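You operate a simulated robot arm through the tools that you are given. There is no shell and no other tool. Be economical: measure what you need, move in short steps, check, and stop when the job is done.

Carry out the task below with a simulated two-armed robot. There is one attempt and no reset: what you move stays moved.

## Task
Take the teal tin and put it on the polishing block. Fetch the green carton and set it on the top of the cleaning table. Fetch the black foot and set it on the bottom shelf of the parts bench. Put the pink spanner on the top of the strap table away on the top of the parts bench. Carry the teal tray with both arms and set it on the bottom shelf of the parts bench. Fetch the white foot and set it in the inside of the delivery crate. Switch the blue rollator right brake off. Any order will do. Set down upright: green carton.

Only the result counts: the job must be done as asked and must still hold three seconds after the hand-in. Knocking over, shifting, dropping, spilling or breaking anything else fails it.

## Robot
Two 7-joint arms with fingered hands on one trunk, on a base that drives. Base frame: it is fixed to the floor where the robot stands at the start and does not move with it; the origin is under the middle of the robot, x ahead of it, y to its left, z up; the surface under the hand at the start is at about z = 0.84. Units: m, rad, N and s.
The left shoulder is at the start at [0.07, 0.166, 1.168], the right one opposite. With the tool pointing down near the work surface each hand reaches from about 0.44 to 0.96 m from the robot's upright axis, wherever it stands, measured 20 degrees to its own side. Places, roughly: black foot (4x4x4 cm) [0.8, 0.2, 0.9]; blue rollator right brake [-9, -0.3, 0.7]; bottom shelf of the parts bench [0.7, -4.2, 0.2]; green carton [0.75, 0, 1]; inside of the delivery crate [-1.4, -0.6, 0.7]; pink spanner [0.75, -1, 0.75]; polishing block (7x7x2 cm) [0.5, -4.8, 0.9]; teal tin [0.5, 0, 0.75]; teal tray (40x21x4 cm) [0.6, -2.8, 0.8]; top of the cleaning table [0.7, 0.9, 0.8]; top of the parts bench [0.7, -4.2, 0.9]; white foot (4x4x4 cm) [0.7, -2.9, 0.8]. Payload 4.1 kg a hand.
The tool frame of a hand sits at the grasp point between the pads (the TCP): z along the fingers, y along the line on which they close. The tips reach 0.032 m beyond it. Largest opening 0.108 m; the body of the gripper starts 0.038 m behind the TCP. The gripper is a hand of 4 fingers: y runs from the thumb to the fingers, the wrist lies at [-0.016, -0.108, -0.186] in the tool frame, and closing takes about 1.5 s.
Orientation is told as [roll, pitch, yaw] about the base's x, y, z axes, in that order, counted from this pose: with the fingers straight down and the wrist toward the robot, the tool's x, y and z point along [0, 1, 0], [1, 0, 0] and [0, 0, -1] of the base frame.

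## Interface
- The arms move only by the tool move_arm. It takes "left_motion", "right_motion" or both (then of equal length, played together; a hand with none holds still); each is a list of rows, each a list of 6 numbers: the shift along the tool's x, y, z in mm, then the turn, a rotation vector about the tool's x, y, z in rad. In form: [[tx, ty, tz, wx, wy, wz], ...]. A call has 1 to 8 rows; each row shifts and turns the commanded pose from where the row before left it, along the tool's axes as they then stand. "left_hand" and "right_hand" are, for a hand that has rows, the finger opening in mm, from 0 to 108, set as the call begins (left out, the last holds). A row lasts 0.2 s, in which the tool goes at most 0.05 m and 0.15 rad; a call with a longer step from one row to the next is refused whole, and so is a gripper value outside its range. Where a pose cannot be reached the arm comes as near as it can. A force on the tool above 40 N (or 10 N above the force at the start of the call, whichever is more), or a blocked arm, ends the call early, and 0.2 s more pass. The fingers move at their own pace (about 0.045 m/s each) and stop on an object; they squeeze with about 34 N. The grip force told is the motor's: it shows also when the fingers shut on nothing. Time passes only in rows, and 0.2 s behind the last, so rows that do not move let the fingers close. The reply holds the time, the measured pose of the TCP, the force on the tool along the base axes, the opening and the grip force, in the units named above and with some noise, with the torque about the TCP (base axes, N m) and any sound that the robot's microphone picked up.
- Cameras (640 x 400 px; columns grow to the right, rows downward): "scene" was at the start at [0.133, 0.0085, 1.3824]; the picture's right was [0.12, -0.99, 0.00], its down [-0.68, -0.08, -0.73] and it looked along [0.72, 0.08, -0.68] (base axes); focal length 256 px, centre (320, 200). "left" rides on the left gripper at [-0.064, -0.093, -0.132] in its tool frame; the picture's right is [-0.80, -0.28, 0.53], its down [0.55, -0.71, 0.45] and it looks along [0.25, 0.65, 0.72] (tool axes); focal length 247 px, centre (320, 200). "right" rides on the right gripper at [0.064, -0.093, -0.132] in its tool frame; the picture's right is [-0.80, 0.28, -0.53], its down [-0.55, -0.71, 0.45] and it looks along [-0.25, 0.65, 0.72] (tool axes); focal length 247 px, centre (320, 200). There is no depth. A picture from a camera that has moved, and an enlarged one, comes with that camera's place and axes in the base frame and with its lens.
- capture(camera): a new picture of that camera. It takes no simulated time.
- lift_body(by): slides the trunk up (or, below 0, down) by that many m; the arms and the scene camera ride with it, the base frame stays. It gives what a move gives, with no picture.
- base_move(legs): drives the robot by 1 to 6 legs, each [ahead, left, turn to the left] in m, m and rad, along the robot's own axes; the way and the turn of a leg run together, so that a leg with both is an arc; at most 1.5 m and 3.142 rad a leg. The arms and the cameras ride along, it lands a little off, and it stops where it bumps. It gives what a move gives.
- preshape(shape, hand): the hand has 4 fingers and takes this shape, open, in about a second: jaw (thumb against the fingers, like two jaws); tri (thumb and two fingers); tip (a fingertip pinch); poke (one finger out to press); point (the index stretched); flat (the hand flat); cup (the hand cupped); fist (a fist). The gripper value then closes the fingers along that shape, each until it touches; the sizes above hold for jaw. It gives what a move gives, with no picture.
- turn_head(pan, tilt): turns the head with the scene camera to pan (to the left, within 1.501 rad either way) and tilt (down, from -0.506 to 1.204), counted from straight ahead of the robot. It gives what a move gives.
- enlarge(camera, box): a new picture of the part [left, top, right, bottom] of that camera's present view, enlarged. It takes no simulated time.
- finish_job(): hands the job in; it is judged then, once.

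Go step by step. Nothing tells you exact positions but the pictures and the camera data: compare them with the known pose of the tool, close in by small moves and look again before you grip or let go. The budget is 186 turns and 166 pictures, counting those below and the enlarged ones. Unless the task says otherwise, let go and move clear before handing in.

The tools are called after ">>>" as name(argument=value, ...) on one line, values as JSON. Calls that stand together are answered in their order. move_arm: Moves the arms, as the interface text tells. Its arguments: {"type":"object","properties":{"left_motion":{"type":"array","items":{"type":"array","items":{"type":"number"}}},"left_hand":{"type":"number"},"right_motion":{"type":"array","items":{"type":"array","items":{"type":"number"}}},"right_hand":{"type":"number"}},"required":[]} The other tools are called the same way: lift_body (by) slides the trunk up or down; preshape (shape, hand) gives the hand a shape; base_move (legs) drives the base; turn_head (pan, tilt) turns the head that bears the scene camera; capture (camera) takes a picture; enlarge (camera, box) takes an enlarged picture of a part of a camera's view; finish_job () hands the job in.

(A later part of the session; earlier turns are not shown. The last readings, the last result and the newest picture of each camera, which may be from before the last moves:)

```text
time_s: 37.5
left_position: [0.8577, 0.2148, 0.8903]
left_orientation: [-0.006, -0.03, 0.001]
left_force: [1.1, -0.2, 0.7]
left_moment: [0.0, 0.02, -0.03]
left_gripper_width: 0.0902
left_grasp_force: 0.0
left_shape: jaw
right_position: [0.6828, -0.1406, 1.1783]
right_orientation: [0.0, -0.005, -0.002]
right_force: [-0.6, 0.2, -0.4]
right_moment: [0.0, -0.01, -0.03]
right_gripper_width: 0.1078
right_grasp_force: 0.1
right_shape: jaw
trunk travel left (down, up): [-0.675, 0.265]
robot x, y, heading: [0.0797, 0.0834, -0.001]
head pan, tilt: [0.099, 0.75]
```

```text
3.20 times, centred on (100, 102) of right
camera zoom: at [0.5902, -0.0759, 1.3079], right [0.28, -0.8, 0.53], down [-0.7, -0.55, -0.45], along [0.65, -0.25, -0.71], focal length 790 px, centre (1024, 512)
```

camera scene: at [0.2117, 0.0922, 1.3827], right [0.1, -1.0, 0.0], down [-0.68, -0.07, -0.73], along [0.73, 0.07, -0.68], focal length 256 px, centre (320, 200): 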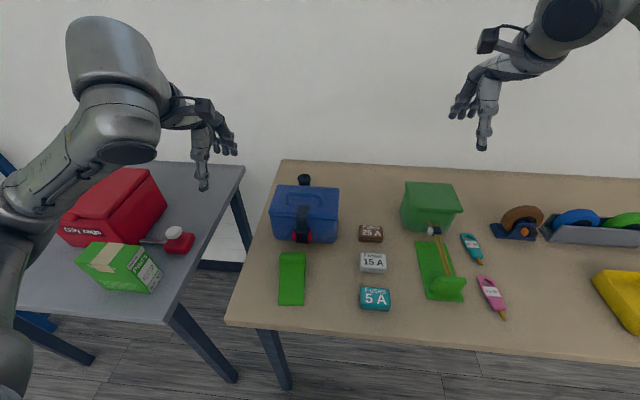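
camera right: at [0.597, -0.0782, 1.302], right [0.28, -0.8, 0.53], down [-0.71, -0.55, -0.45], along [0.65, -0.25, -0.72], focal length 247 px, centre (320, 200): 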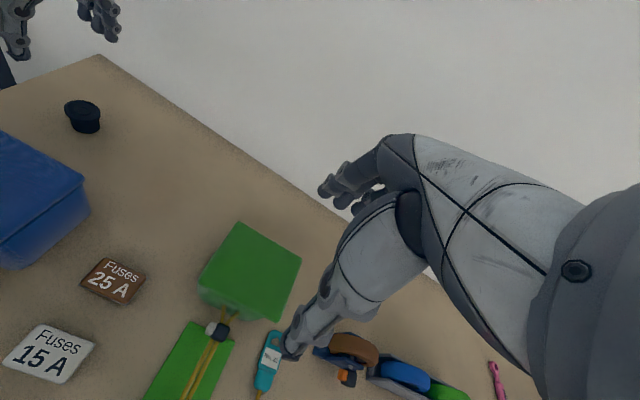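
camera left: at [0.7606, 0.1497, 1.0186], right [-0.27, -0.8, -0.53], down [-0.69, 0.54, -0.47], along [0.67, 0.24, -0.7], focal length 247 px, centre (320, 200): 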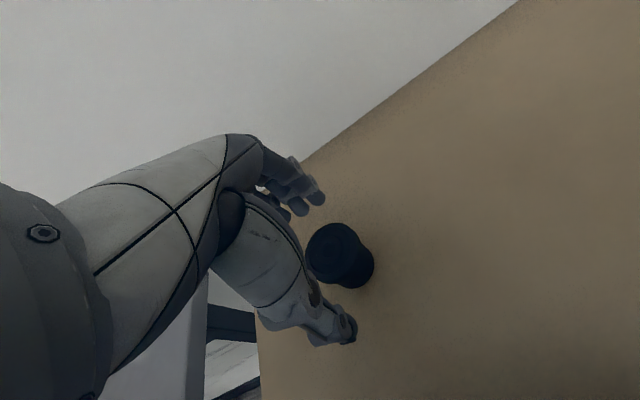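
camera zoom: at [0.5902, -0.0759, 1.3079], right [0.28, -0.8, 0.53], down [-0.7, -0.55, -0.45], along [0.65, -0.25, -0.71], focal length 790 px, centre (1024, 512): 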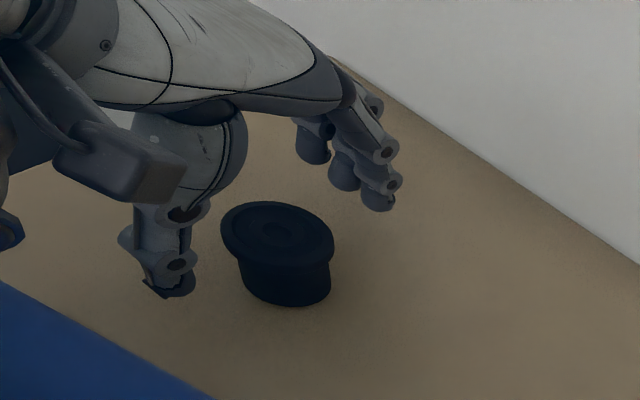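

The whole robot seems to be pushed a little (the right hand rose 8 mm), so some link of the left arm is touching something. I'll back up and look.

>>> capture(camera="scene")

>>> move_arm(left_motion=[[0, 0, -35, 0, 0, 0], [0, 0, -35, 0, 0, 0], [0, 0, 0, 0, 0, 0]])

>>> capture(camera="scene")

```text
133 pictures are left
camera scene: at [0.2055, 0.0939, 1.3858], right [0.1, -1.0, 0.0], down [-0.67, -0.07, -0.74], along [0.73, 0.07, -0.68], focal length 256 px, centre (320, 200)
```

scene: 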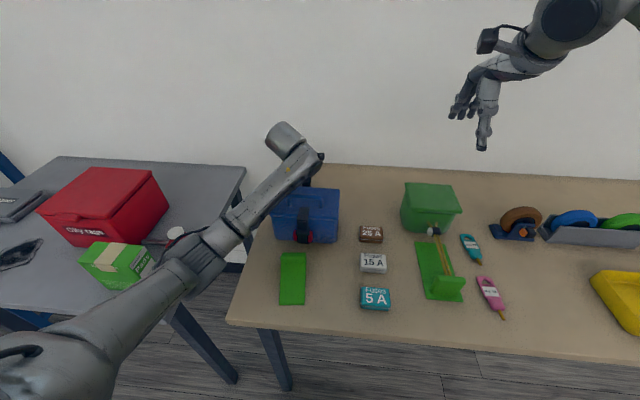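

```text
time_s: 38.3
left_position: [0.854, 0.2125, 0.9355]
left_orientation: [-0.004, 0.0, -0.002]
left_force: [0.2, 0.0, -0.6]
left_moment: [-0.03, 0.02, -0.02]
left_gripper_width: 0.09
left_grasp_force: 0.1
left_shape: jaw
right_position: [0.6892, -0.14, 1.1711]
right_orientation: [-0.001, -0.001, -0.003]
right_force: [-0.1, 0.6, 0.3]
right_moment: [-0.02, 0.01, -0.02]
right_gripper_width: 0.1076
right_grasp_force: 0.1
right_shape: jaw
trunk travel left (down, up): [-0.675, 0.265]
robot x, y, heading: [0.0806, 0.0859, -0.008]
head pan, tilt: [0.099, 0.75]
```

```text
132 pictures are left
camera scene: at [0.212, 0.0948, 1.3823], right [0.1, -1.0, 0.0], down [-0.68, -0.07, -0.73], along [0.73, 0.07, -0.68], focal length 256 px, centre (320, 200)
```

scene: 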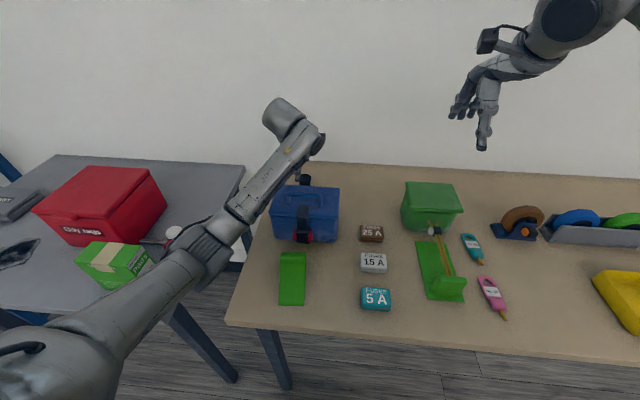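

The forearm runs low across the toolbox. I'll raise the trunk 0.2 m so it comes down more steeply.

>>> lift_body(by=0.2)

>>> move_arm(left_motion=[[0, 0, 45, 0, 0, 0], [0, 0, 45, 0, 0, 0], [0, 0, 45, 0, 0, 0], [0, 0, 45, 0, 0, 0], [0, 0, 20, 0, 0, 0], [0, 0, 0, 0, 0, 0]])

>>> capture(camera="scene")

>>> capture(camera="left")

```text
time_s: 40.5
left_position: [0.8542, 0.2114, 1.1368]
left_orientation: [0.001, 0.0, -0.002]
left_force: [0.8, -0.3, 0.3]
left_moment: [-0.01, -0.03, -0.01]
left_gripper_width: 0.0902
left_grasp_force: 0.1
left_shape: jaw
right_position: [0.6887, -0.1423, 1.3697]
right_orientation: [0.0, -0.001, -0.005]
right_force: [-0.1, 0.1, 0.6]
right_moment: [0.02, 0.0, 0.04]
right_gripper_width: 0.1075
right_grasp_force: 0.2
right_shape: jaw
trunk travel left (down, up): [-0.875, 0.065]
robot x, y, heading: [0.0817, 0.0847, -0.003]
head pan, tilt: [0.099, 0.75]
```

```text
time_s: 41.9
left_position: [0.8534, 0.213, 0.9351]
left_orientation: [0.001, -0.002, -0.002]
left_force: [-0.4, -0.1, 0.1]
left_moment: [0.01, -0.03, -0.03]
left_gripper_width: 0.09
left_grasp_force: 0.1
left_shape: jaw
right_position: [0.6885, -0.1424, 1.3712]
right_orientation: [-0.001, 0.001, -0.003]
right_force: [0.0, -0.3, -0.4]
right_moment: [0.01, 0.0, -0.01]
right_gripper_width: 0.108
right_grasp_force: 0.1
right_shape: jaw
trunk travel left (down, up): [-0.875, 0.065]
robot x, y, heading: [0.0783, 0.0867, -0.002]
head pan, tilt: [0.099, 0.75]
```

```text
131 pictures are left
camera scene: at [0.2122, 0.092, 1.5827], right [0.1, -1.0, 0.0], down [-0.68, -0.07, -0.73], along [0.73, 0.07, -0.68], focal length 256 px, centre (320, 200)
```

scene: 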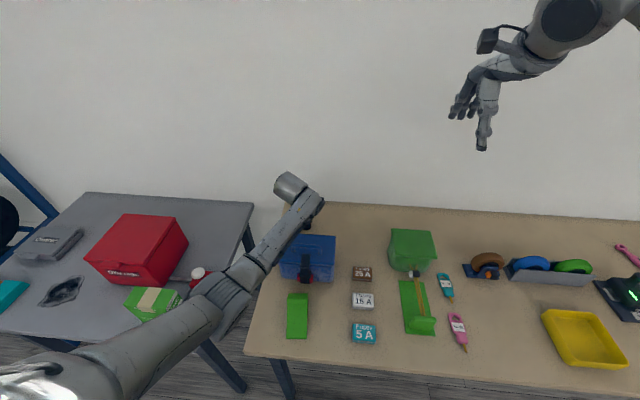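

```text
130 pictures are left
camera left: at [0.7609, 0.1475, 1.0667], right [-0.28, -0.8, -0.53], down [-0.7, 0.55, -0.45], along [0.65, 0.25, -0.72], focal length 247 px, centre (320, 200)
```

left: 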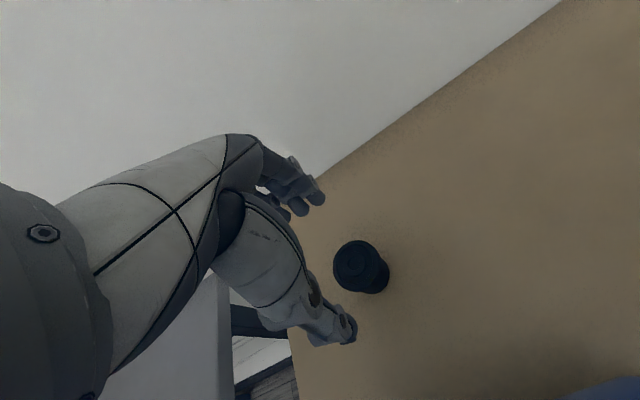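

>>> move_arm(left_motion=[[-5, 0, 25, 0, 0, 0], [0, 0, 25, 0, 0, 0], [0, 0, 20, 0, 0, 0], [0, 0, 0, 0, 0, 0]])

>>> capture(camera="left")

```text
time_s: 42.9
left_position: [0.8549, 0.2069, 0.8722]
left_orientation: [0.002, -0.013, -0.002]
left_force: [5.9, 5.0, 36.2]
left_moment: [0.32, 1.06, -0.18]
left_gripper_width: 0.088
left_grasp_force: 0.1
left_shape: jaw
right_position: [0.6848, -0.1419, 1.3737]
right_orientation: [-0.001, -0.005, -0.004]
right_force: [0.6, -0.7, -0.2]
right_moment: [0.0, 0.0, 0.02]
right_gripper_width: 0.1078
right_grasp_force: 0.1
right_shape: jaw
trunk travel left (down, up): [-0.875, 0.065]
robot x, y, heading: [0.0787, 0.0853, -0.001]
head pan, tilt: [0.099, 0.75]
```

```text
129 pictures are left
camera left: at [0.7608, 0.1415, 1.0018], right [-0.28, -0.8, -0.54], down [-0.7, 0.55, -0.46], along [0.66, 0.25, -0.71], focal length 247 px, centre (320, 200)
```

left: 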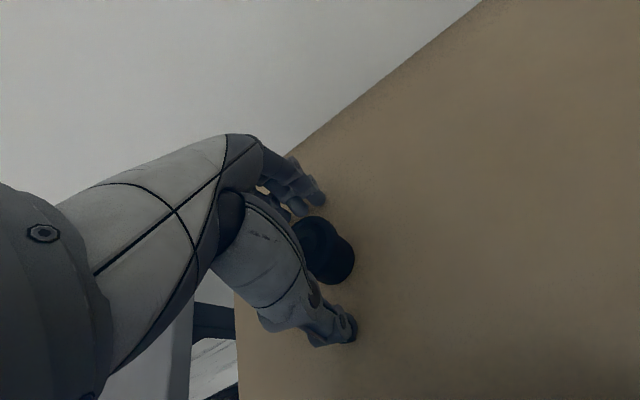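

The fingertips touch the table, so its top is z = 0.84. Raising a few mm and gripping the foot.

>>> move_arm(left_motion=[[0, 0, -9, 0, 0, 0], [0, 0, 0, 0, 0, 0]])

>>> move_arm(left_motion=[[0, 0, 0, 0, 0, 0], [0, 0, 0, 0, 0, 0], [0, 0, 0, 0, 0, 0], [0, 0, 0, 0, 0, 0], [0, 0, 0, 0, 0, 0], [0, 0, 0, 0, 0, 0], [0, 0, 0, 0, 0, 0]], left_hand=0)

>>> capture(camera="left")

```text
time_s: 43.5
left_position: [0.8521, 0.2061, 0.8725]
left_orientation: [-0.001, 0.003, 0.0]
left_force: [0.7, 0.2, 2.7]
left_moment: [0.04, -0.21, -0.01]
left_gripper_width: 0.0905
left_grasp_force: 0.0
left_shape: jaw
right_position: [0.6876, -0.1425, 1.3703]
right_orientation: [0.001, 0.0, -0.004]
right_force: [-0.4, -0.2, 0.2]
right_moment: [0.02, -0.01, 0.02]
right_gripper_width: 0.1076
right_grasp_force: 0.1
right_shape: jaw
trunk travel left (down, up): [-0.875, 0.065]
robot x, y, heading: [0.0806, 0.0839, -0.005]
head pan, tilt: [0.099, 0.75]
```

```text
time_s: 45.1
left_position: [0.8529, 0.2078, 0.8766]
left_orientation: [0.001, -0.002, -0.001]
left_force: [-1.8, 1.4, 9.5]
left_moment: [-0.05, -0.18, 0.02]
left_gripper_width: 0.0203
left_grasp_force: 34.1
left_shape: jaw
right_position: [0.6876, -0.1408, 1.3709]
right_orientation: [-0.001, -0.003, -0.002]
right_force: [-0.2, 0.4, -0.1]
right_moment: [0.02, 0.02, -0.01]
right_gripper_width: 0.108
right_grasp_force: 0.0
right_shape: jaw
trunk travel left (down, up): [-0.875, 0.065]
robot x, y, heading: [0.0777, 0.0872, -0.003]
head pan, tilt: [0.099, 0.75]
```

```text
128 pictures are left
camera left: at [0.7611, 0.1417, 1.0073], right [-0.28, -0.8, -0.53], down [-0.7, 0.55, -0.45], along [0.65, 0.25, -0.72], focal length 247 px, centre (320, 200)
```

left: 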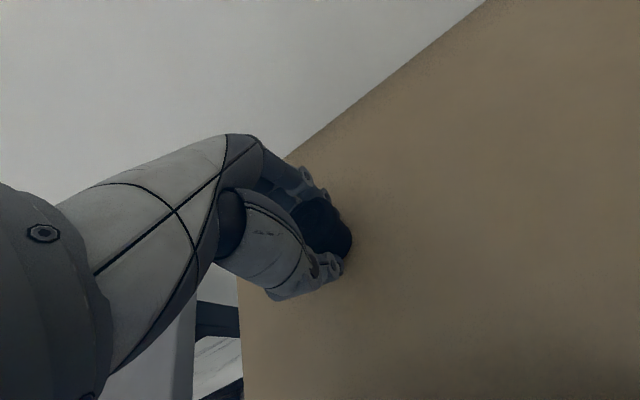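

>>> move_arm(left_motion=[[0, 0, -20, 0, 0, 0], [0, 0, -40, 0, 0, 0], [0, 0, -40, 0, 0, 0], [0, 0, -40, 0, 0, 0], [0, 0, -40, 0, 0, 0]])

>>> capture(camera="left")

>>> capture(camera="scene")

```text
time_s: 46.3
left_position: [0.8535, 0.2052, 1.0544]
left_orientation: [0.0, -0.001, 0.0]
left_force: [0.0, 0.3, -0.3]
left_moment: [0.02, -0.01, -0.01]
left_gripper_width: 0.0199
left_grasp_force: 34.2
left_shape: jaw
right_position: [0.6885, -0.1417, 1.3706]
right_orientation: [0.0, 0.0, -0.003]
right_force: [0.2, -0.4, -0.1]
right_moment: [-0.01, -0.01, 0.02]
right_gripper_width: 0.1074
right_grasp_force: 0.1
right_shape: jaw
trunk travel left (down, up): [-0.875, 0.065]
robot x, y, heading: [0.0771, 0.0879, -0.001]
head pan, tilt: [0.099, 0.75]
```

```text
127 pictures are left
camera left: at [0.7614, 0.1403, 1.1851], right [-0.28, -0.8, -0.53], down [-0.71, 0.55, -0.45], along [0.65, 0.25, -0.72], focal length 247 px, centre (320, 200)
```

left: 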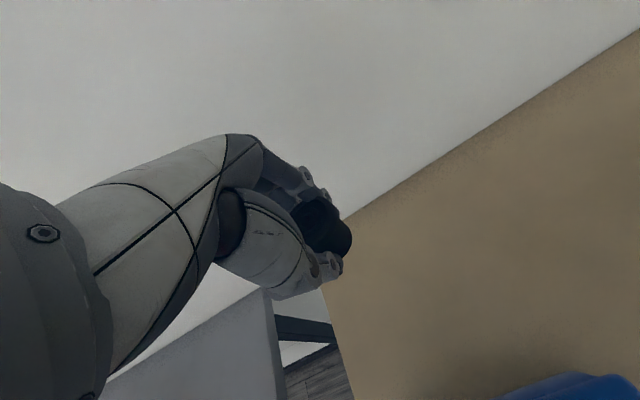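

```text
126 pictures are left
camera scene: at [0.2116, 0.0916, 1.5827], right [0.1, -1.0, 0.0], down [-0.68, -0.07, -0.73], along [0.73, 0.07, -0.68], focal length 256 px, centre (320, 200)
```

scene: 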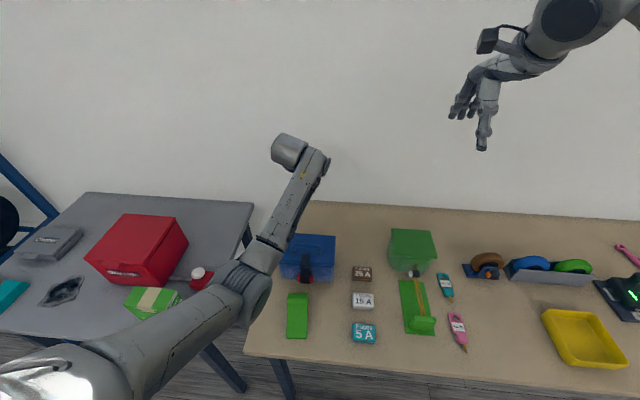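

The black foot is held in the left hand. Now the teal tin at about (0.48, 0.0): I'll back the base off and bring the right hand over it.

>>> base_move(legs=[[-0.16, 0.03, 0]])

>>> move_arm(right_motion=[[20, -15, 45, 0, 0, 0], [20, -15, 45, 0, 0, 0], [20, -10, 45, 0, 0, 0], [20, -5, 45, 0, 0, 0], [20, 0, 45, 0, 0, 0], [0, 0, 45, 0, 0, 0], [0, 0, 30, 0, 0, 0]], right_hand=75)

>>> turn_head(pan=-0.1, tilt=1.0)

>>> capture(camera="scene")

>>> capture(camera="right")

```text
time_s: 47.7
left_position: [0.6983, 0.2357, 1.0516]
left_orientation: [0.001, 0.001, -0.001]
left_force: [0.9, 0.0, 0.5]
left_moment: [-0.01, 0.04, 0.02]
left_gripper_width: 0.0197
left_grasp_force: 33.9
left_shape: jaw
right_position: [0.5328, -0.1107, 1.3687]
right_orientation: [0.0, 0.003, -0.004]
right_force: [0.1, 0.2, -0.4]
right_moment: [0.0, 0.01, 0.0]
right_gripper_width: 0.1075
right_grasp_force: 0.1
right_shape: jaw
trunk travel left (down, up): [-0.875, 0.065]
robot x, y, heading: [-0.0803, 0.1187, -0.007]
head pan, tilt: [0.099, 0.75]
```

```text
refused: row 1 steps farther than a row can; nothing moved
```

```text
time_s: 48.5
left_position: [0.6965, 0.2377, 1.0542]
left_orientation: [0.0, -0.002, 0.001]
left_force: [-0.4, -0.4, -0.7]
left_moment: [0.01, -0.04, 0.01]
left_gripper_width: 0.0199
left_grasp_force: 33.8
left_shape: jaw
right_position: [0.5291, -0.1117, 1.3717]
right_orientation: [-0.001, -0.001, -0.004]
right_force: [-0.3, 0.0, -0.8]
right_moment: [0.0, -0.02, -0.01]
right_gripper_width: 0.1077
right_grasp_force: 0.0
right_shape: jaw
trunk travel left (down, up): [-0.875, 0.065]
robot x, y, heading: [-0.0791, 0.1151, -0.005]
head pan, tilt: [-0.099, 1.0]
```

```text
125 pictures are left
camera scene: at [0.04, 0.1082, 1.5637], right [-0.1, -0.99, 0.0], down [-0.84, 0.09, -0.54], along [0.54, -0.06, -0.84], focal length 256 px, centre (320, 200)
```

scene: 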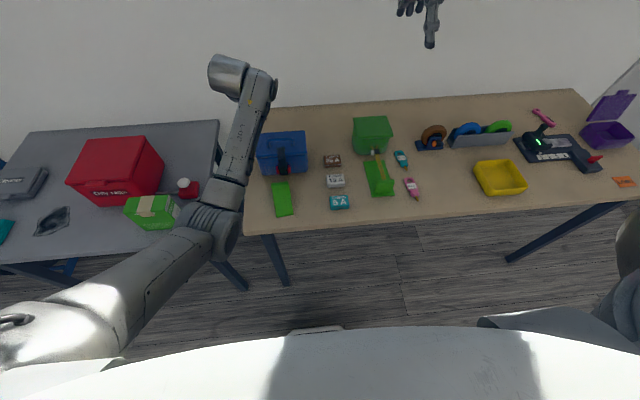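

```text
124 pictures are left
camera right: at [0.4374, -0.0468, 1.5026], right [0.28, -0.8, 0.53], down [-0.71, -0.55, -0.45], along [0.65, -0.25, -0.72], focal length 247 px, centre (320, 200)
```

right: 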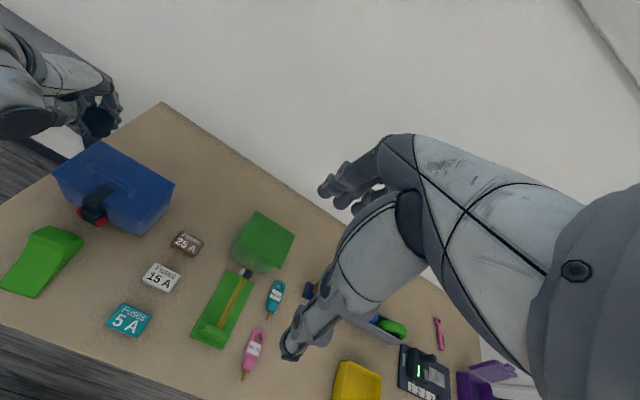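

>>> move_arm(right_motion=[[14, -6, 45, 0, 0, 0], [14, -6, 45, 0, 0, 0], [14, -6, 45, 0, 0, 0], [14, -6, 45, 0, 0, 0], [14, -6, 45, 0, 0, 0], [14, -6, 45, 0, 0, 0], [14, -6, 45, 0, 0, 0], [14, -8, 45, 0, 0, 0]], right_hand=75)

>>> capture(camera="right")

>>> enlarge(camera="scene", box=[260, 120, 420, 220])

```text
time_s: 50.3
left_position: [0.6969, 0.2367, 1.0539]
left_orientation: [-0.001, -0.001, 0.001]
left_force: [-0.3, 0.4, 1.0]
left_moment: [0.01, 0.02, -0.01]
left_gripper_width: 0.0204
left_grasp_force: 33.7
left_shape: jaw
right_position: [0.4803, 0.0003, 1.0097]
right_orientation: [0.002, -0.001, -0.003]
right_force: [-0.1, 0.3, 0.6]
right_moment: [0.0, 0.02, -0.01]
right_gripper_width: 0.0754
right_grasp_force: 0.1
right_shape: jaw
trunk travel left (down, up): [-0.875, 0.065]
robot x, y, heading: [-0.0794, 0.1171, -0.0]
head pan, tilt: [-0.099, 1.0]
```

```text
123 pictures are left
camera right: at [0.3868, 0.0643, 1.141], right [0.28, -0.8, 0.53], down [-0.71, -0.55, -0.45], along [0.65, -0.25, -0.72], focal length 247 px, centre (320, 200)
```

right: 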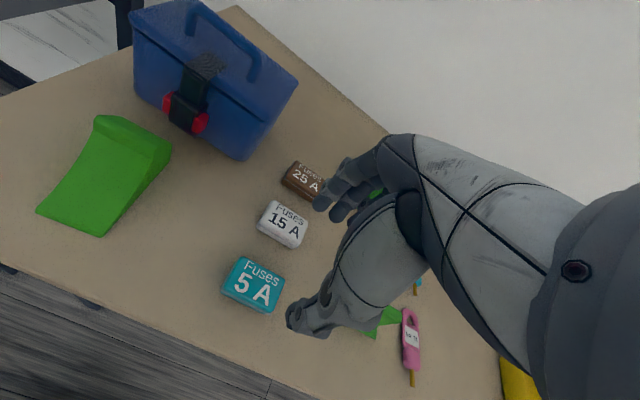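

```text
4.00 times, centred on (340, 170) of scene
camera zoom: at [0.0419, 0.1086, 1.5636], right [-0.1, -0.99, 0.0], down [-0.84, 0.09, -0.54], along [0.54, -0.06, -0.84], focal length 1024 px, centre (240, 320)
```

zoom: 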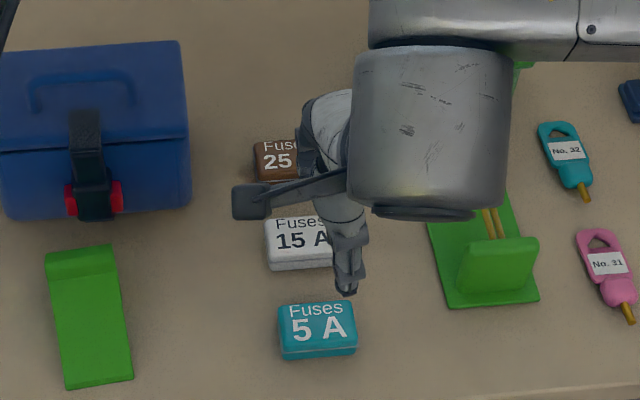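

Aligned to within 5 mm. Descending to z = 0.877 and closing on the tin.

>>> move_arm(right_motion=[[5, -1, 45, 0, 0, 0], [0, 0, 45, 0, 0, 0], [0, 0, 30, 0, 0, 0], [0, 0, 12, 0, 0, 0], [0, 0, 0, 0, 0, 0]])

>>> capture(camera="right")

```text
time_s: 51.5
left_position: [0.6966, 0.2361, 1.0542]
left_orientation: [0.001, -0.001, 0.0]
left_force: [0.6, 0.2, -0.8]
left_moment: [0.06, 0.01, 0.03]
left_gripper_width: 0.0201
left_grasp_force: 34.0
left_shape: jaw
right_position: [0.4787, 0.0073, 0.8791]
right_orientation: [0.002, 0.0, -0.004]
right_force: [0.2, 0.2, -0.9]
right_moment: [-0.02, 0.01, 0.01]
right_gripper_width: 0.0751
right_grasp_force: 0.0
right_shape: jaw
trunk travel left (down, up): [-0.875, 0.065]
robot x, y, heading: [-0.081, 0.1165, -0.002]
head pan, tilt: [-0.099, 1.0]
```

```text
121 pictures are left
camera right: at [0.3866, 0.0714, 1.0097], right [0.28, -0.8, 0.53], down [-0.71, -0.55, -0.45], along [0.65, -0.25, -0.72], focal length 247 px, centre (320, 200)
```

right: 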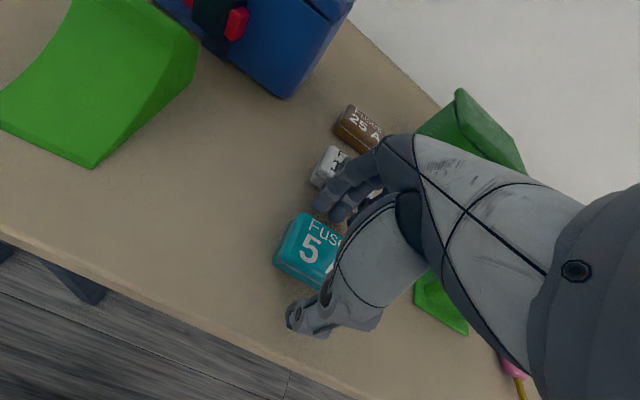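

>>> move_arm(right_motion=[[0, 0, 0, 0, 0, 0], [0, 0, 0, 0, 0, 0], [0, 0, 0, 0, 0, 0], [0, 0, 0, 0, 0, 0], [0, 0, 0, 0, 0, 0], [0, 0, 0, 0, 0, 0], [0, 0, 0, 0, 0, 0]], right_hand=0)

>>> move_arm(right_motion=[[0, 0, -20, 0, 0, 0], [0, 0, -45, 0, 0, 0], [0, 0, -45, 0, 0, 0], [0, 0, -45, 0, 0, 0], [0, 0, -45, 0, 0, 0]])

>>> capture(camera="right")

```text
time_s: 53.1
left_position: [0.6954, 0.2364, 1.0535]
left_orientation: [0.0, 0.001, 0.001]
left_force: [-0.1, -0.4, -0.7]
left_moment: [-0.02, 0.03, -0.01]
left_gripper_width: 0.0202
left_grasp_force: 33.7
left_shape: jaw
right_position: [0.4788, 0.0069, 0.8777]
right_orientation: [0.001, 0.0, -0.004]
right_force: [1.2, -0.2, 0.5]
right_moment: [-0.04, 0.01, -0.02]
right_gripper_width: 0.0364
right_grasp_force: 33.9
right_shape: jaw
trunk travel left (down, up): [-0.875, 0.065]
robot x, y, heading: [-0.0817, 0.1158, -0.004]
head pan, tilt: [-0.099, 1.0]
```

```text
time_s: 54.3
left_position: [0.6959, 0.2359, 1.0535]
left_orientation: [0.0, -0.001, 0.0]
left_force: [0.2, -0.3, -0.3]
left_moment: [-0.03, -0.01, 0.02]
left_gripper_width: 0.0199
left_grasp_force: 34.7
left_shape: jaw
right_position: [0.4799, 0.0077, 1.0792]
right_orientation: [0.0, 0.001, -0.004]
right_force: [-0.3, -0.9, 0.0]
right_moment: [0.02, 0.03, -0.02]
right_gripper_width: 0.0364
right_grasp_force: 33.9
right_shape: jaw
trunk travel left (down, up): [-0.875, 0.065]
robot x, y, heading: [-0.0773, 0.1161, -0.006]
head pan, tilt: [-0.099, 1.0]
```

```text
120 pictures are left
camera right: at [0.3871, 0.0708, 1.2115], right [0.28, -0.8, 0.53], down [-0.71, -0.55, -0.45], along [0.65, -0.25, -0.72], focal length 247 px, centre (320, 200)
```

right: 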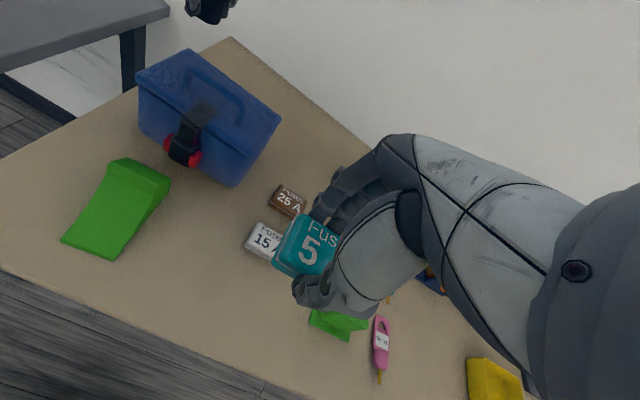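

The tin is held. I'll back away from the table and look along the way to the parts bench.

>>> base_move(legs=[[-0.45, 0, 0]])

>>> turn_head(pan=-1.4, tilt=0.35)

>>> capture(camera="scene")

```text
time_s: 57.0
left_position: [0.2476, 0.2363, 1.0518]
left_orientation: [-0.001, -0.001, -0.006]
left_force: [0.5, -0.3, -1.1]
left_moment: [-0.03, 0.02, 0.02]
left_gripper_width: 0.02
left_grasp_force: 33.6
left_shape: jaw
right_position: [0.0309, 0.0048, 1.0782]
right_orientation: [0.001, 0.002, -0.009]
right_force: [-0.3, -0.2, -0.8]
right_moment: [0.0, -0.02, 0.03]
right_gripper_width: 0.0364
right_grasp_force: 34.2
right_shape: jaw
trunk travel left (down, up): [-0.875, 0.065]
robot x, y, heading: [-0.5316, 0.12, -0.004]
head pan, tilt: [-0.099, 1.0]
```

```text
time_s: 58.5
left_position: [0.247, 0.2352, 1.0533]
left_orientation: [0.0, -0.001, -0.007]
left_force: [-0.3, -0.3, -0.6]
left_moment: [0.01, -0.01, -0.01]
left_gripper_width: 0.0201
left_grasp_force: 34.2
left_shape: jaw
right_position: [0.0286, 0.0057, 1.0788]
right_orientation: [0.001, -0.001, -0.008]
right_force: [-0.1, -0.5, -0.6]
right_moment: [-0.04, -0.04, 0.0]
right_gripper_width: 0.0364
right_grasp_force: 33.5
right_shape: jaw
trunk travel left (down, up): [-0.875, 0.065]
robot x, y, heading: [-0.5277, 0.121, -0.003]
head pan, tilt: [-1.4, 0.351]
```

```text
119 pictures are left
camera scene: at [-0.4632, 0.0255, 1.6183], right [-0.99, -0.16, 0.0], down [-0.06, 0.34, -0.94], along [0.15, -0.93, -0.34], focal length 256 px, centre (320, 200)
```

scene: 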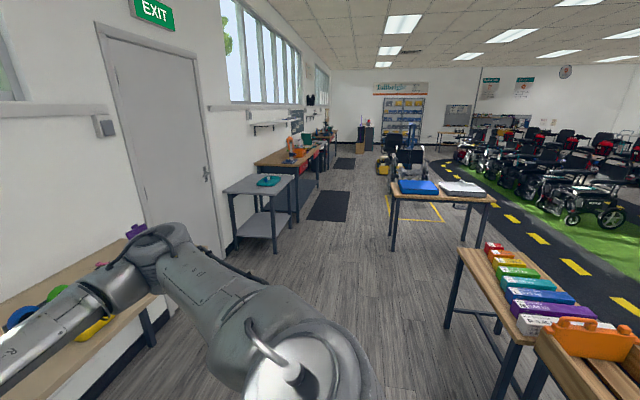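

The aisle is clear around x ≈ −0.4. I'll pull the left hand in, then drive along it.

>>> move_arm(left_motion=[[0, -45, -10, 0, 0, 0], [0, -45, -10, 0, 0, 0], [0, -45, -10, 0, 0, 0], [0, -45, -10, 0, 0, 0], [0, 0, 0, 0, 0, 0]])

>>> base_move(legs=[[0.13, -1.4, 0], [0, -1.5, 0], [0, -1.4, 0]])

>>> turn_head(pan=-0.3, tilt=0.6)

>>> capture(camera="scene")

```text
time_s: 59.7
left_position: [0.0672, 0.2372, 1.0959]
left_orientation: [0.0, 0.001, -0.007]
left_force: [0.6, -0.5, -0.5]
left_moment: [0.01, 0.05, 0.01]
left_gripper_width: 0.02
left_grasp_force: 34.0
left_shape: jaw
right_position: [0.0311, 0.0066, 1.0791]
right_orientation: [0.001, 0.001, -0.009]
right_force: [-0.4, 0.6, -0.5]
right_moment: [-0.02, -0.02, 0.04]
right_gripper_width: 0.0365
right_grasp_force: 34.1
right_shape: jaw
trunk travel left (down, up): [-0.875, 0.065]
robot x, y, heading: [-0.5292, 0.1213, -0.008]
head pan, tilt: [-1.4, 0.351]
```

```text
time_s: 80.2
left_position: [0.0917, -4.0646, 1.0946]
left_orientation: [0.0, -0.001, -0.023]
left_force: [-0.3, 0.1, -1.2]
left_moment: [0.03, 0.0, 0.0]
left_gripper_width: 0.02
left_grasp_force: 34.6
left_shape: jaw
right_position: [0.05, -4.2958, 1.0789]
right_orientation: [-0.001, 0.001, -0.027]
right_force: [0.9, -0.1, -0.4]
right_moment: [0.01, 0.01, 0.02]
right_gripper_width: 0.0365
right_grasp_force: 34.1
right_shape: jaw
trunk travel left (down, up): [-0.875, 0.065]
robot x, y, heading: [-0.5047, -4.1702, -0.022]
head pan, tilt: [-1.4, 0.351]
```

```text
time_s: 81.6
left_position: [0.0912, -4.0647, 1.0945]
left_orientation: [0.0, 0.001, -0.023]
left_force: [-0.4, -0.2, 0.2]
left_moment: [0.01, 0.01, 0.0]
left_gripper_width: 0.0199
left_grasp_force: 33.8
left_shape: jaw
right_position: [0.0493, -4.2958, 1.0799]
right_orientation: [0.0, -0.001, -0.027]
right_force: [-1.0, -0.4, -0.7]
right_moment: [0.02, 0.01, -0.02]
right_gripper_width: 0.0366
right_grasp_force: 34.2
right_shape: jaw
trunk travel left (down, up): [-0.875, 0.065]
robot x, y, heading: [-0.5091, -4.1716, -0.022]
head pan, tilt: [-0.3, 0.6]
```

```text
118 pictures are left
camera scene: at [-0.3723, -4.2043, 1.5955], right [-0.32, -0.95, 0.0], down [-0.54, 0.18, -0.82], along [0.78, -0.26, -0.57], focal length 256 px, centre (320, 200)
```

scene: 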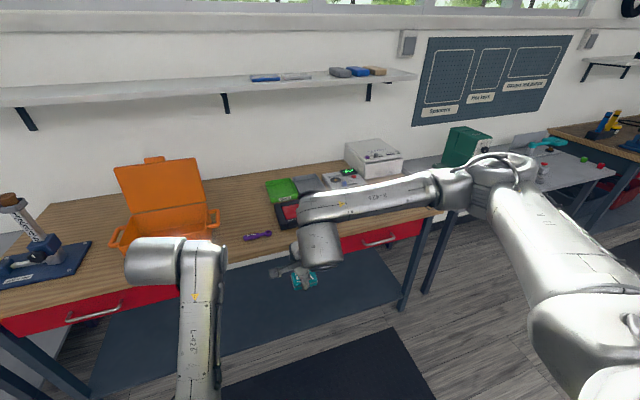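

The parts bench is ahead, with its bottom shelf below; the polishing block should be on the gray table to the right. Driving on to there.

>>> base_move(legs=[[0.1, -0.55, 0.022]])

>>> turn_head(pan=-0.1, tilt=0.65)

>>> capture(camera="scene")

```text
time_s: 84.8
left_position: [0.1814, -4.5993, 1.0956]
left_orientation: [0.0, -0.001, 0.006]
left_force: [0.1, 0.4, -0.3]
left_moment: [0.01, 0.01, -0.03]
left_gripper_width: 0.0201
left_grasp_force: 34.1
left_shape: jaw
right_position: [0.1453, -4.8313, 1.0797]
right_orientation: [0.0, -0.001, -0.001]
right_force: [0.6, -0.3, -1.0]
right_moment: [-0.01, 0.03, 0.02]
right_gripper_width: 0.0364
right_grasp_force: 33.9
right_shape: jaw
trunk travel left (down, up): [-0.875, 0.065]
robot x, y, heading: [-0.4123, -4.7252, -0.002]
head pan, tilt: [-0.3, 0.6]
```

```text
time_s: 85.5
left_position: [0.1815, -4.6005, 1.0957]
left_orientation: [-0.001, 0.0, 0.003]
left_force: [-0.8, -0.6, -1.0]
left_moment: [-0.02, 0.03, 0.02]
left_gripper_width: 0.0199
left_grasp_force: 33.9
left_shape: jaw
right_position: [0.1453, -4.8326, 1.0789]
right_orientation: [0.0, -0.002, -0.001]
right_force: [0.0, -0.5, -0.9]
right_moment: [0.01, 0.04, -0.01]
right_gripper_width: 0.0368
right_grasp_force: 33.8
right_shape: jaw
trunk travel left (down, up): [-0.875, 0.065]
robot x, y, heading: [-0.4154, -4.7218, 0.001]
head pan, tilt: [-0.099, 0.649]
```

```text
117 pictures are left
camera scene: at [-0.2768, -4.7348, 1.5913], right [-0.1, -1.0, 0.0], down [-0.6, 0.06, -0.8], along [0.79, -0.08, -0.6], focal length 256 px, centre (320, 200)
```

scene: 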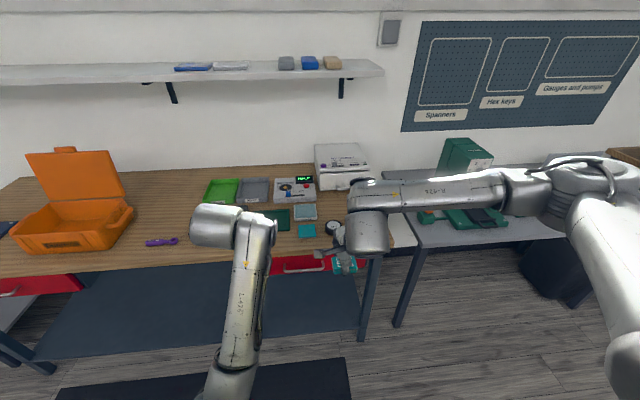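

>>> enlarge(camera="scene", box=[190, 140, 430, 290])

>>> capture(camera="right")

>>> capture(camera="left")

```text
2.67 times, centred on (310, 215) of scene
camera zoom: at [-0.2768, -4.7348, 1.5913], right [-0.1, -1.0, 0.0], down [-0.6, 0.06, -0.8], along [0.79, -0.08, -0.6], focal length 683 px, centre (347, 160)
```

zoom: 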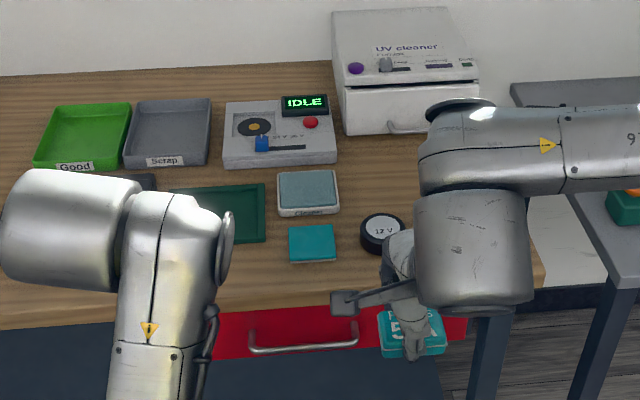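

```text
115 pictures are left
camera right: at [0.0531, -4.7691, 1.2109], right [0.28, -0.8, 0.53], down [-0.71, -0.55, -0.45], along [0.65, -0.25, -0.72], focal length 247 px, centre (320, 200)
```

right: 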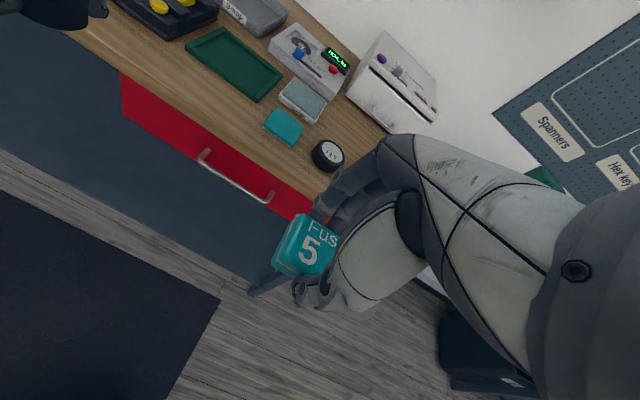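

```text
114 pictures are left
camera left: at [0.0886, -4.6661, 1.2263], right [-0.28, -0.8, -0.53], down [-0.71, 0.55, -0.45], along [0.65, 0.25, -0.72], focal length 247 px, centre (320, 200)
```

left: 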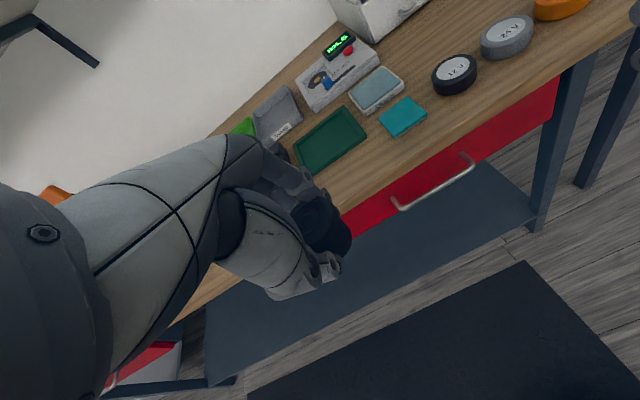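

>>> enlarge(camera="left", box=[280, 0, 600, 200])

>>> enlarge(camera="scene", box=[285, 190, 349, 230])

```text
2.00 times, centred on (440, 100) of left
camera zoom: at [0.0886, -4.6661, 1.2263], right [-0.28, -0.8, -0.53], down [-0.71, 0.55, -0.45], along [0.65, 0.25, -0.72], focal length 494 px, centre (80, 400)
```

zoom: 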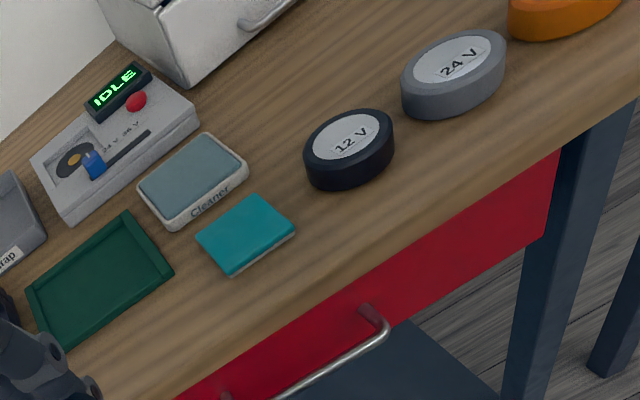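

```text
10.00 times, centred on (317, 210) of scene
camera zoom: at [-0.2768, -4.7348, 1.5913], right [-0.1, -1.0, 0.0], down [-0.6, 0.06, -0.8], along [0.79, -0.08, -0.6], focal length 2560 px, centre (350, 100)
```

zoom: 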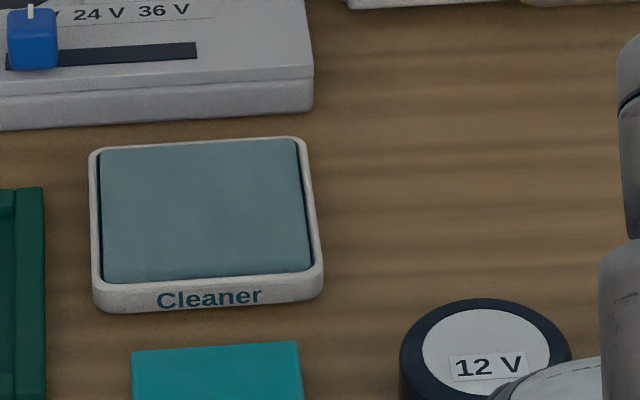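

The teal felt block is 7×7 cm, so it is the polishing block: centre about (0.447, −4.757), top at z ≈ 0.89. I'll drive so the right hand comes just above it.

>>> base_move(legs=[[0, 0.075, 0], [0.3, 0, 0]])

>>> turn_head(pan=-0.15, tilt=0.95)

>>> capture(camera="scene")

>>> capture(camera="right")

```text
time_s: 88.2
left_position: [0.4776, -4.5242, 1.0956]
left_orientation: [0.0, -0.002, 0.004]
left_force: [0.1, -0.3, -0.7]
left_moment: [-0.03, 0.03, 0.0]
left_gripper_width: 0.0202
left_grasp_force: 33.8
left_shape: jaw
right_position: [0.4431, -4.7552, 1.0795]
right_orientation: [0.001, 0.0, 0.0]
right_force: [0.2, -0.4, -0.8]
right_moment: [0.02, -0.01, -0.03]
right_gripper_width: 0.0366
right_grasp_force: 33.9
right_shape: jaw
trunk travel left (down, up): [-0.875, 0.065]
robot x, y, heading: [-0.1183, -4.6465, -0.003]
head pan, tilt: [-0.099, 0.649]
```

```text
time_s: 89.0
left_position: [0.4794, -4.5233, 1.0951]
left_orientation: [-0.001, -0.001, 0.003]
left_force: [-0.3, 1.0, 0.1]
left_moment: [0.03, -0.02, 0.01]
left_gripper_width: 0.0198
left_grasp_force: 33.4
left_shape: jaw
right_position: [0.4449, -4.7555, 1.0799]
right_orientation: [0.0, 0.002, 0.0]
right_force: [0.2, -0.5, -0.3]
right_moment: [-0.02, 0.02, -0.03]
right_gripper_width: 0.0364
right_grasp_force: 34.3
right_shape: jaw
trunk travel left (down, up): [-0.875, 0.065]
robot x, y, heading: [-0.1183, -4.644, -0.002]
head pan, tilt: [-0.15, 0.949]
```

```text
111 pictures are left
camera scene: at [0.0082, -4.6594, 1.5671], right [-0.15, -0.99, 0.0], down [-0.8, 0.12, -0.58], along [0.58, -0.09, -0.81], focal length 256 px, centre (320, 200)
```

scene: 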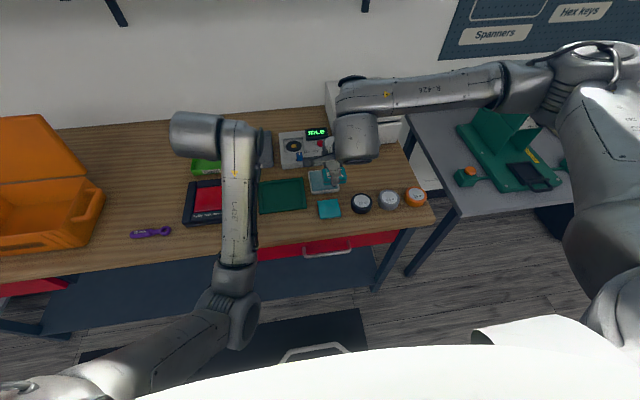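

```text
110 pictures are left
camera right: at [0.3523, -4.6918, 1.2106], right [0.28, -0.8, 0.53], down [-0.71, -0.55, -0.45], along [0.65, -0.25, -0.72], focal length 247 px, centre (320, 200)
```

right: 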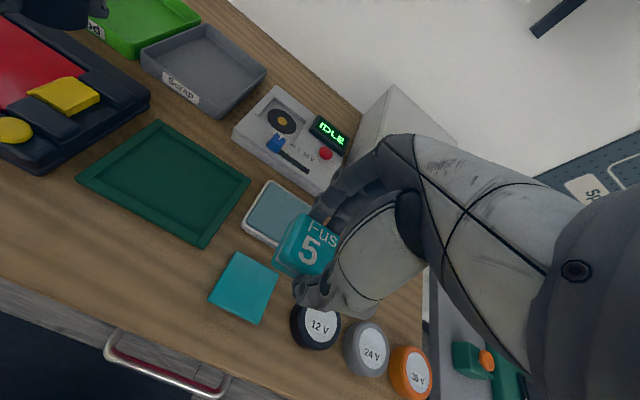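

>>> move_arm(right_motion=[[0, 5, 40, 0, 0, 0], [0, 0, 40, 0, 0, 0], [0, 0, 35, 0, 0, 0], [0, 0, 0, 0, 0, 0]])

>>> capture(camera="right")

>>> enlarge(camera="left", box=[400, 0, 640, 150])

>>> enlarge(camera="scene", box=[280, 150, 440, 250])

```text
time_s: 90.0
left_position: [0.4792, -4.5247, 1.096]
left_orientation: [0.001, 0.0, 0.005]
left_force: [0.6, 0.1, 0.6]
left_moment: [0.0, -0.02, 0.01]
left_gripper_width: 0.0201
left_grasp_force: 34.2
left_shape: jaw
right_position: [0.4512, -4.7566, 0.9623]
right_orientation: [0.0, 0.002, -0.001]
right_force: [0.4, 0.1, -0.5]
right_moment: [-0.01, -0.01, 0.01]
right_gripper_width: 0.0365
right_grasp_force: 33.6
right_shape: jaw
trunk travel left (down, up): [-0.875, 0.065]
robot x, y, heading: [-0.1137, -4.6473, -0.003]
head pan, tilt: [-0.15, 0.949]
```

```text
109 pictures are left
camera right: at [0.3583, -4.6931, 1.0959], right [0.28, -0.8, 0.53], down [-0.71, -0.55, -0.45], along [0.65, -0.25, -0.72], focal length 247 px, centre (320, 200)
```

right: 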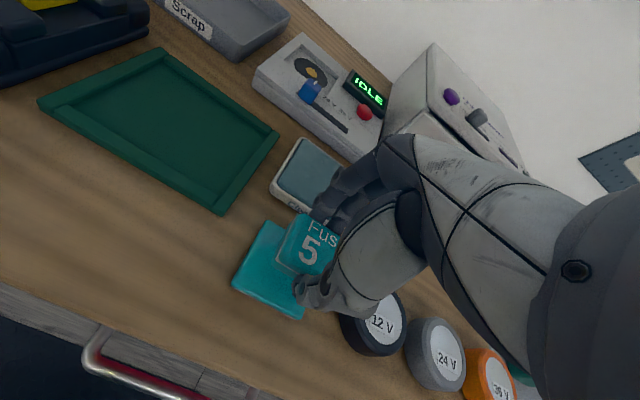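

```text
2.67 times, centred on (520, 75) of left
camera zoom: at [0.3873, -4.5889, 1.2263], right [-0.28, -0.8, -0.53], down [-0.71, 0.55, -0.45], along [0.65, 0.25, -0.72], focal length 659 px, centre (-213, 533)
```

zoom: 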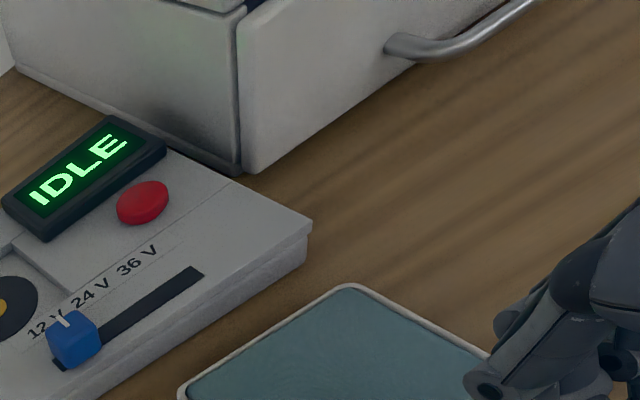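

```text
4.00 times, centred on (360, 200) of scene
camera zoom: at [0.0074, -4.6594, 1.5671], right [-0.15, -0.99, 0.0], down [-0.8, 0.12, -0.58], along [0.58, -0.09, -0.81], focal length 1024 px, centre (160, 200)
```

zoom: 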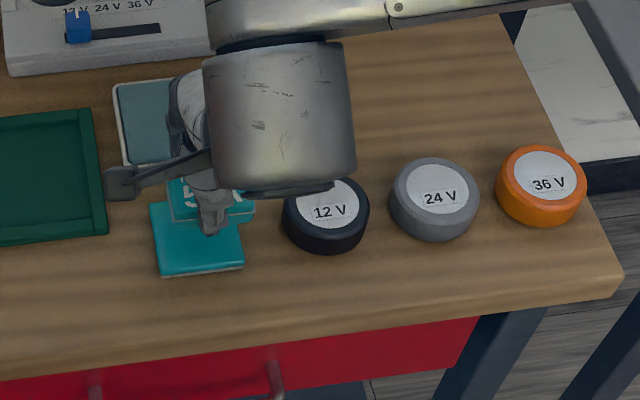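

Centred on the block. Lowering the last centimetres gently.

>>> move_arm(right_motion=[[0, 0, 15, 0, 0, 0], [0, 0, 12, 0, 0, 0], [0, 0, 3, 0, 0, 0], [0, 0, 0, 0, 0, 0]])

>>> enlarge(camera="scene", box=[290, 170, 386, 230])

```text
time_s: 91.0
left_position: [0.4781, -4.5233, 1.095]
left_orientation: [0.0, -0.001, 0.002]
left_force: [0.5, -0.4, -0.2]
left_moment: [-0.02, 0.02, -0.01]
left_gripper_width: 0.0201
left_grasp_force: 34.5
left_shape: jaw
right_position: [0.4487, -4.756, 0.9337]
right_orientation: [0.001, 0.001, 0.002]
right_force: [-0.9, -1.0, 0.7]
right_moment: [-0.01, -0.04, 0.01]
right_gripper_width: 0.0364
right_grasp_force: 33.9
right_shape: jaw
trunk travel left (down, up): [-0.875, 0.065]
robot x, y, heading: [-0.1159, -4.6482, 0.002]
head pan, tilt: [-0.15, 0.949]
```

```text
6.67 times, centred on (338, 200) of scene
camera zoom: at [0.0074, -4.6594, 1.5671], right [-0.15, -0.99, 0.0], down [-0.8, 0.12, -0.58], along [0.58, -0.09, -0.81], focal length 1706 px, centre (200, 200)
```

zoom: 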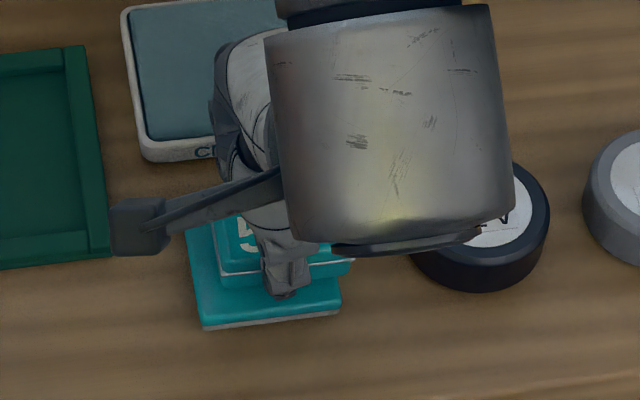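

>>> enlarge(camera="right", box=[200, 180, 400, 305])

```text
3.20 times, centred on (300, 242) of right
camera zoom: at [0.3567, -4.6927, 1.0661], right [0.28, -0.8, 0.53], down [-0.71, -0.55, -0.45], along [0.65, -0.25, -0.72], focal length 790 px, centre (384, 64)
```

zoom: 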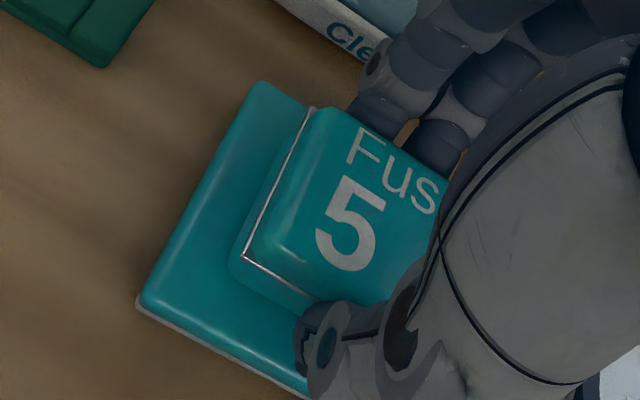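

The tin sits about 1 cm too far to the right and 0.5 cm too deep; I'll correct that and lower to contact.

>>> move_arm(right_motion=[[9, -5, 0, 0, 0, 0], [0, 0, 3, 0, 0, 0], [0, 0, 2, 0, 0, 0], [0, 0, 0, 0, 0, 0]])

>>> enlarge(camera="right", box=[200, 180, 400, 305])

```text
time_s: 92.0
left_position: [0.4782, -4.5233, 1.097]
left_orientation: [0.0, 0.0, 0.002]
left_force: [-0.9, 0.5, 0.7]
left_moment: [0.03, 0.01, -0.01]
left_gripper_width: 0.0199
left_grasp_force: 33.7
left_shape: jaw
right_position: [0.4436, -4.7458, 0.9307]
right_orientation: [-0.001, -0.002, 0.0]
right_force: [1.0, -0.8, 7.9]
right_moment: [-0.05, -0.01, 0.0]
right_gripper_width: 0.0364
right_grasp_force: 34.3
right_shape: jaw
trunk travel left (down, up): [-0.875, 0.065]
robot x, y, heading: [-0.1135, -4.6495, 0.003]
head pan, tilt: [-0.15, 0.949]
```

```text
3.20 times, centred on (300, 242) of right
camera zoom: at [0.3514, -4.6825, 1.0619], right [0.28, -0.8, 0.53], down [-0.71, -0.55, -0.45], along [0.65, -0.25, -0.72], focal length 790 px, centre (384, 64)
```

zoom: 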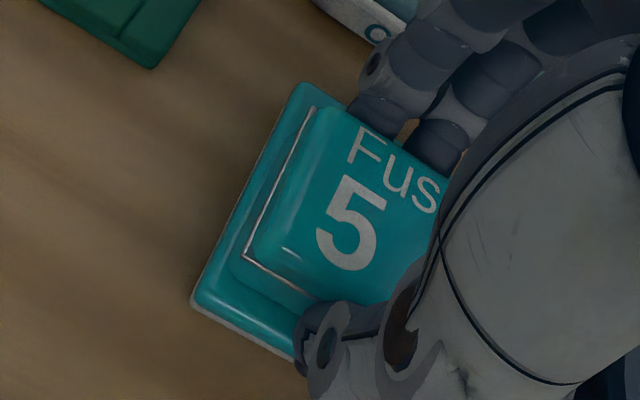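

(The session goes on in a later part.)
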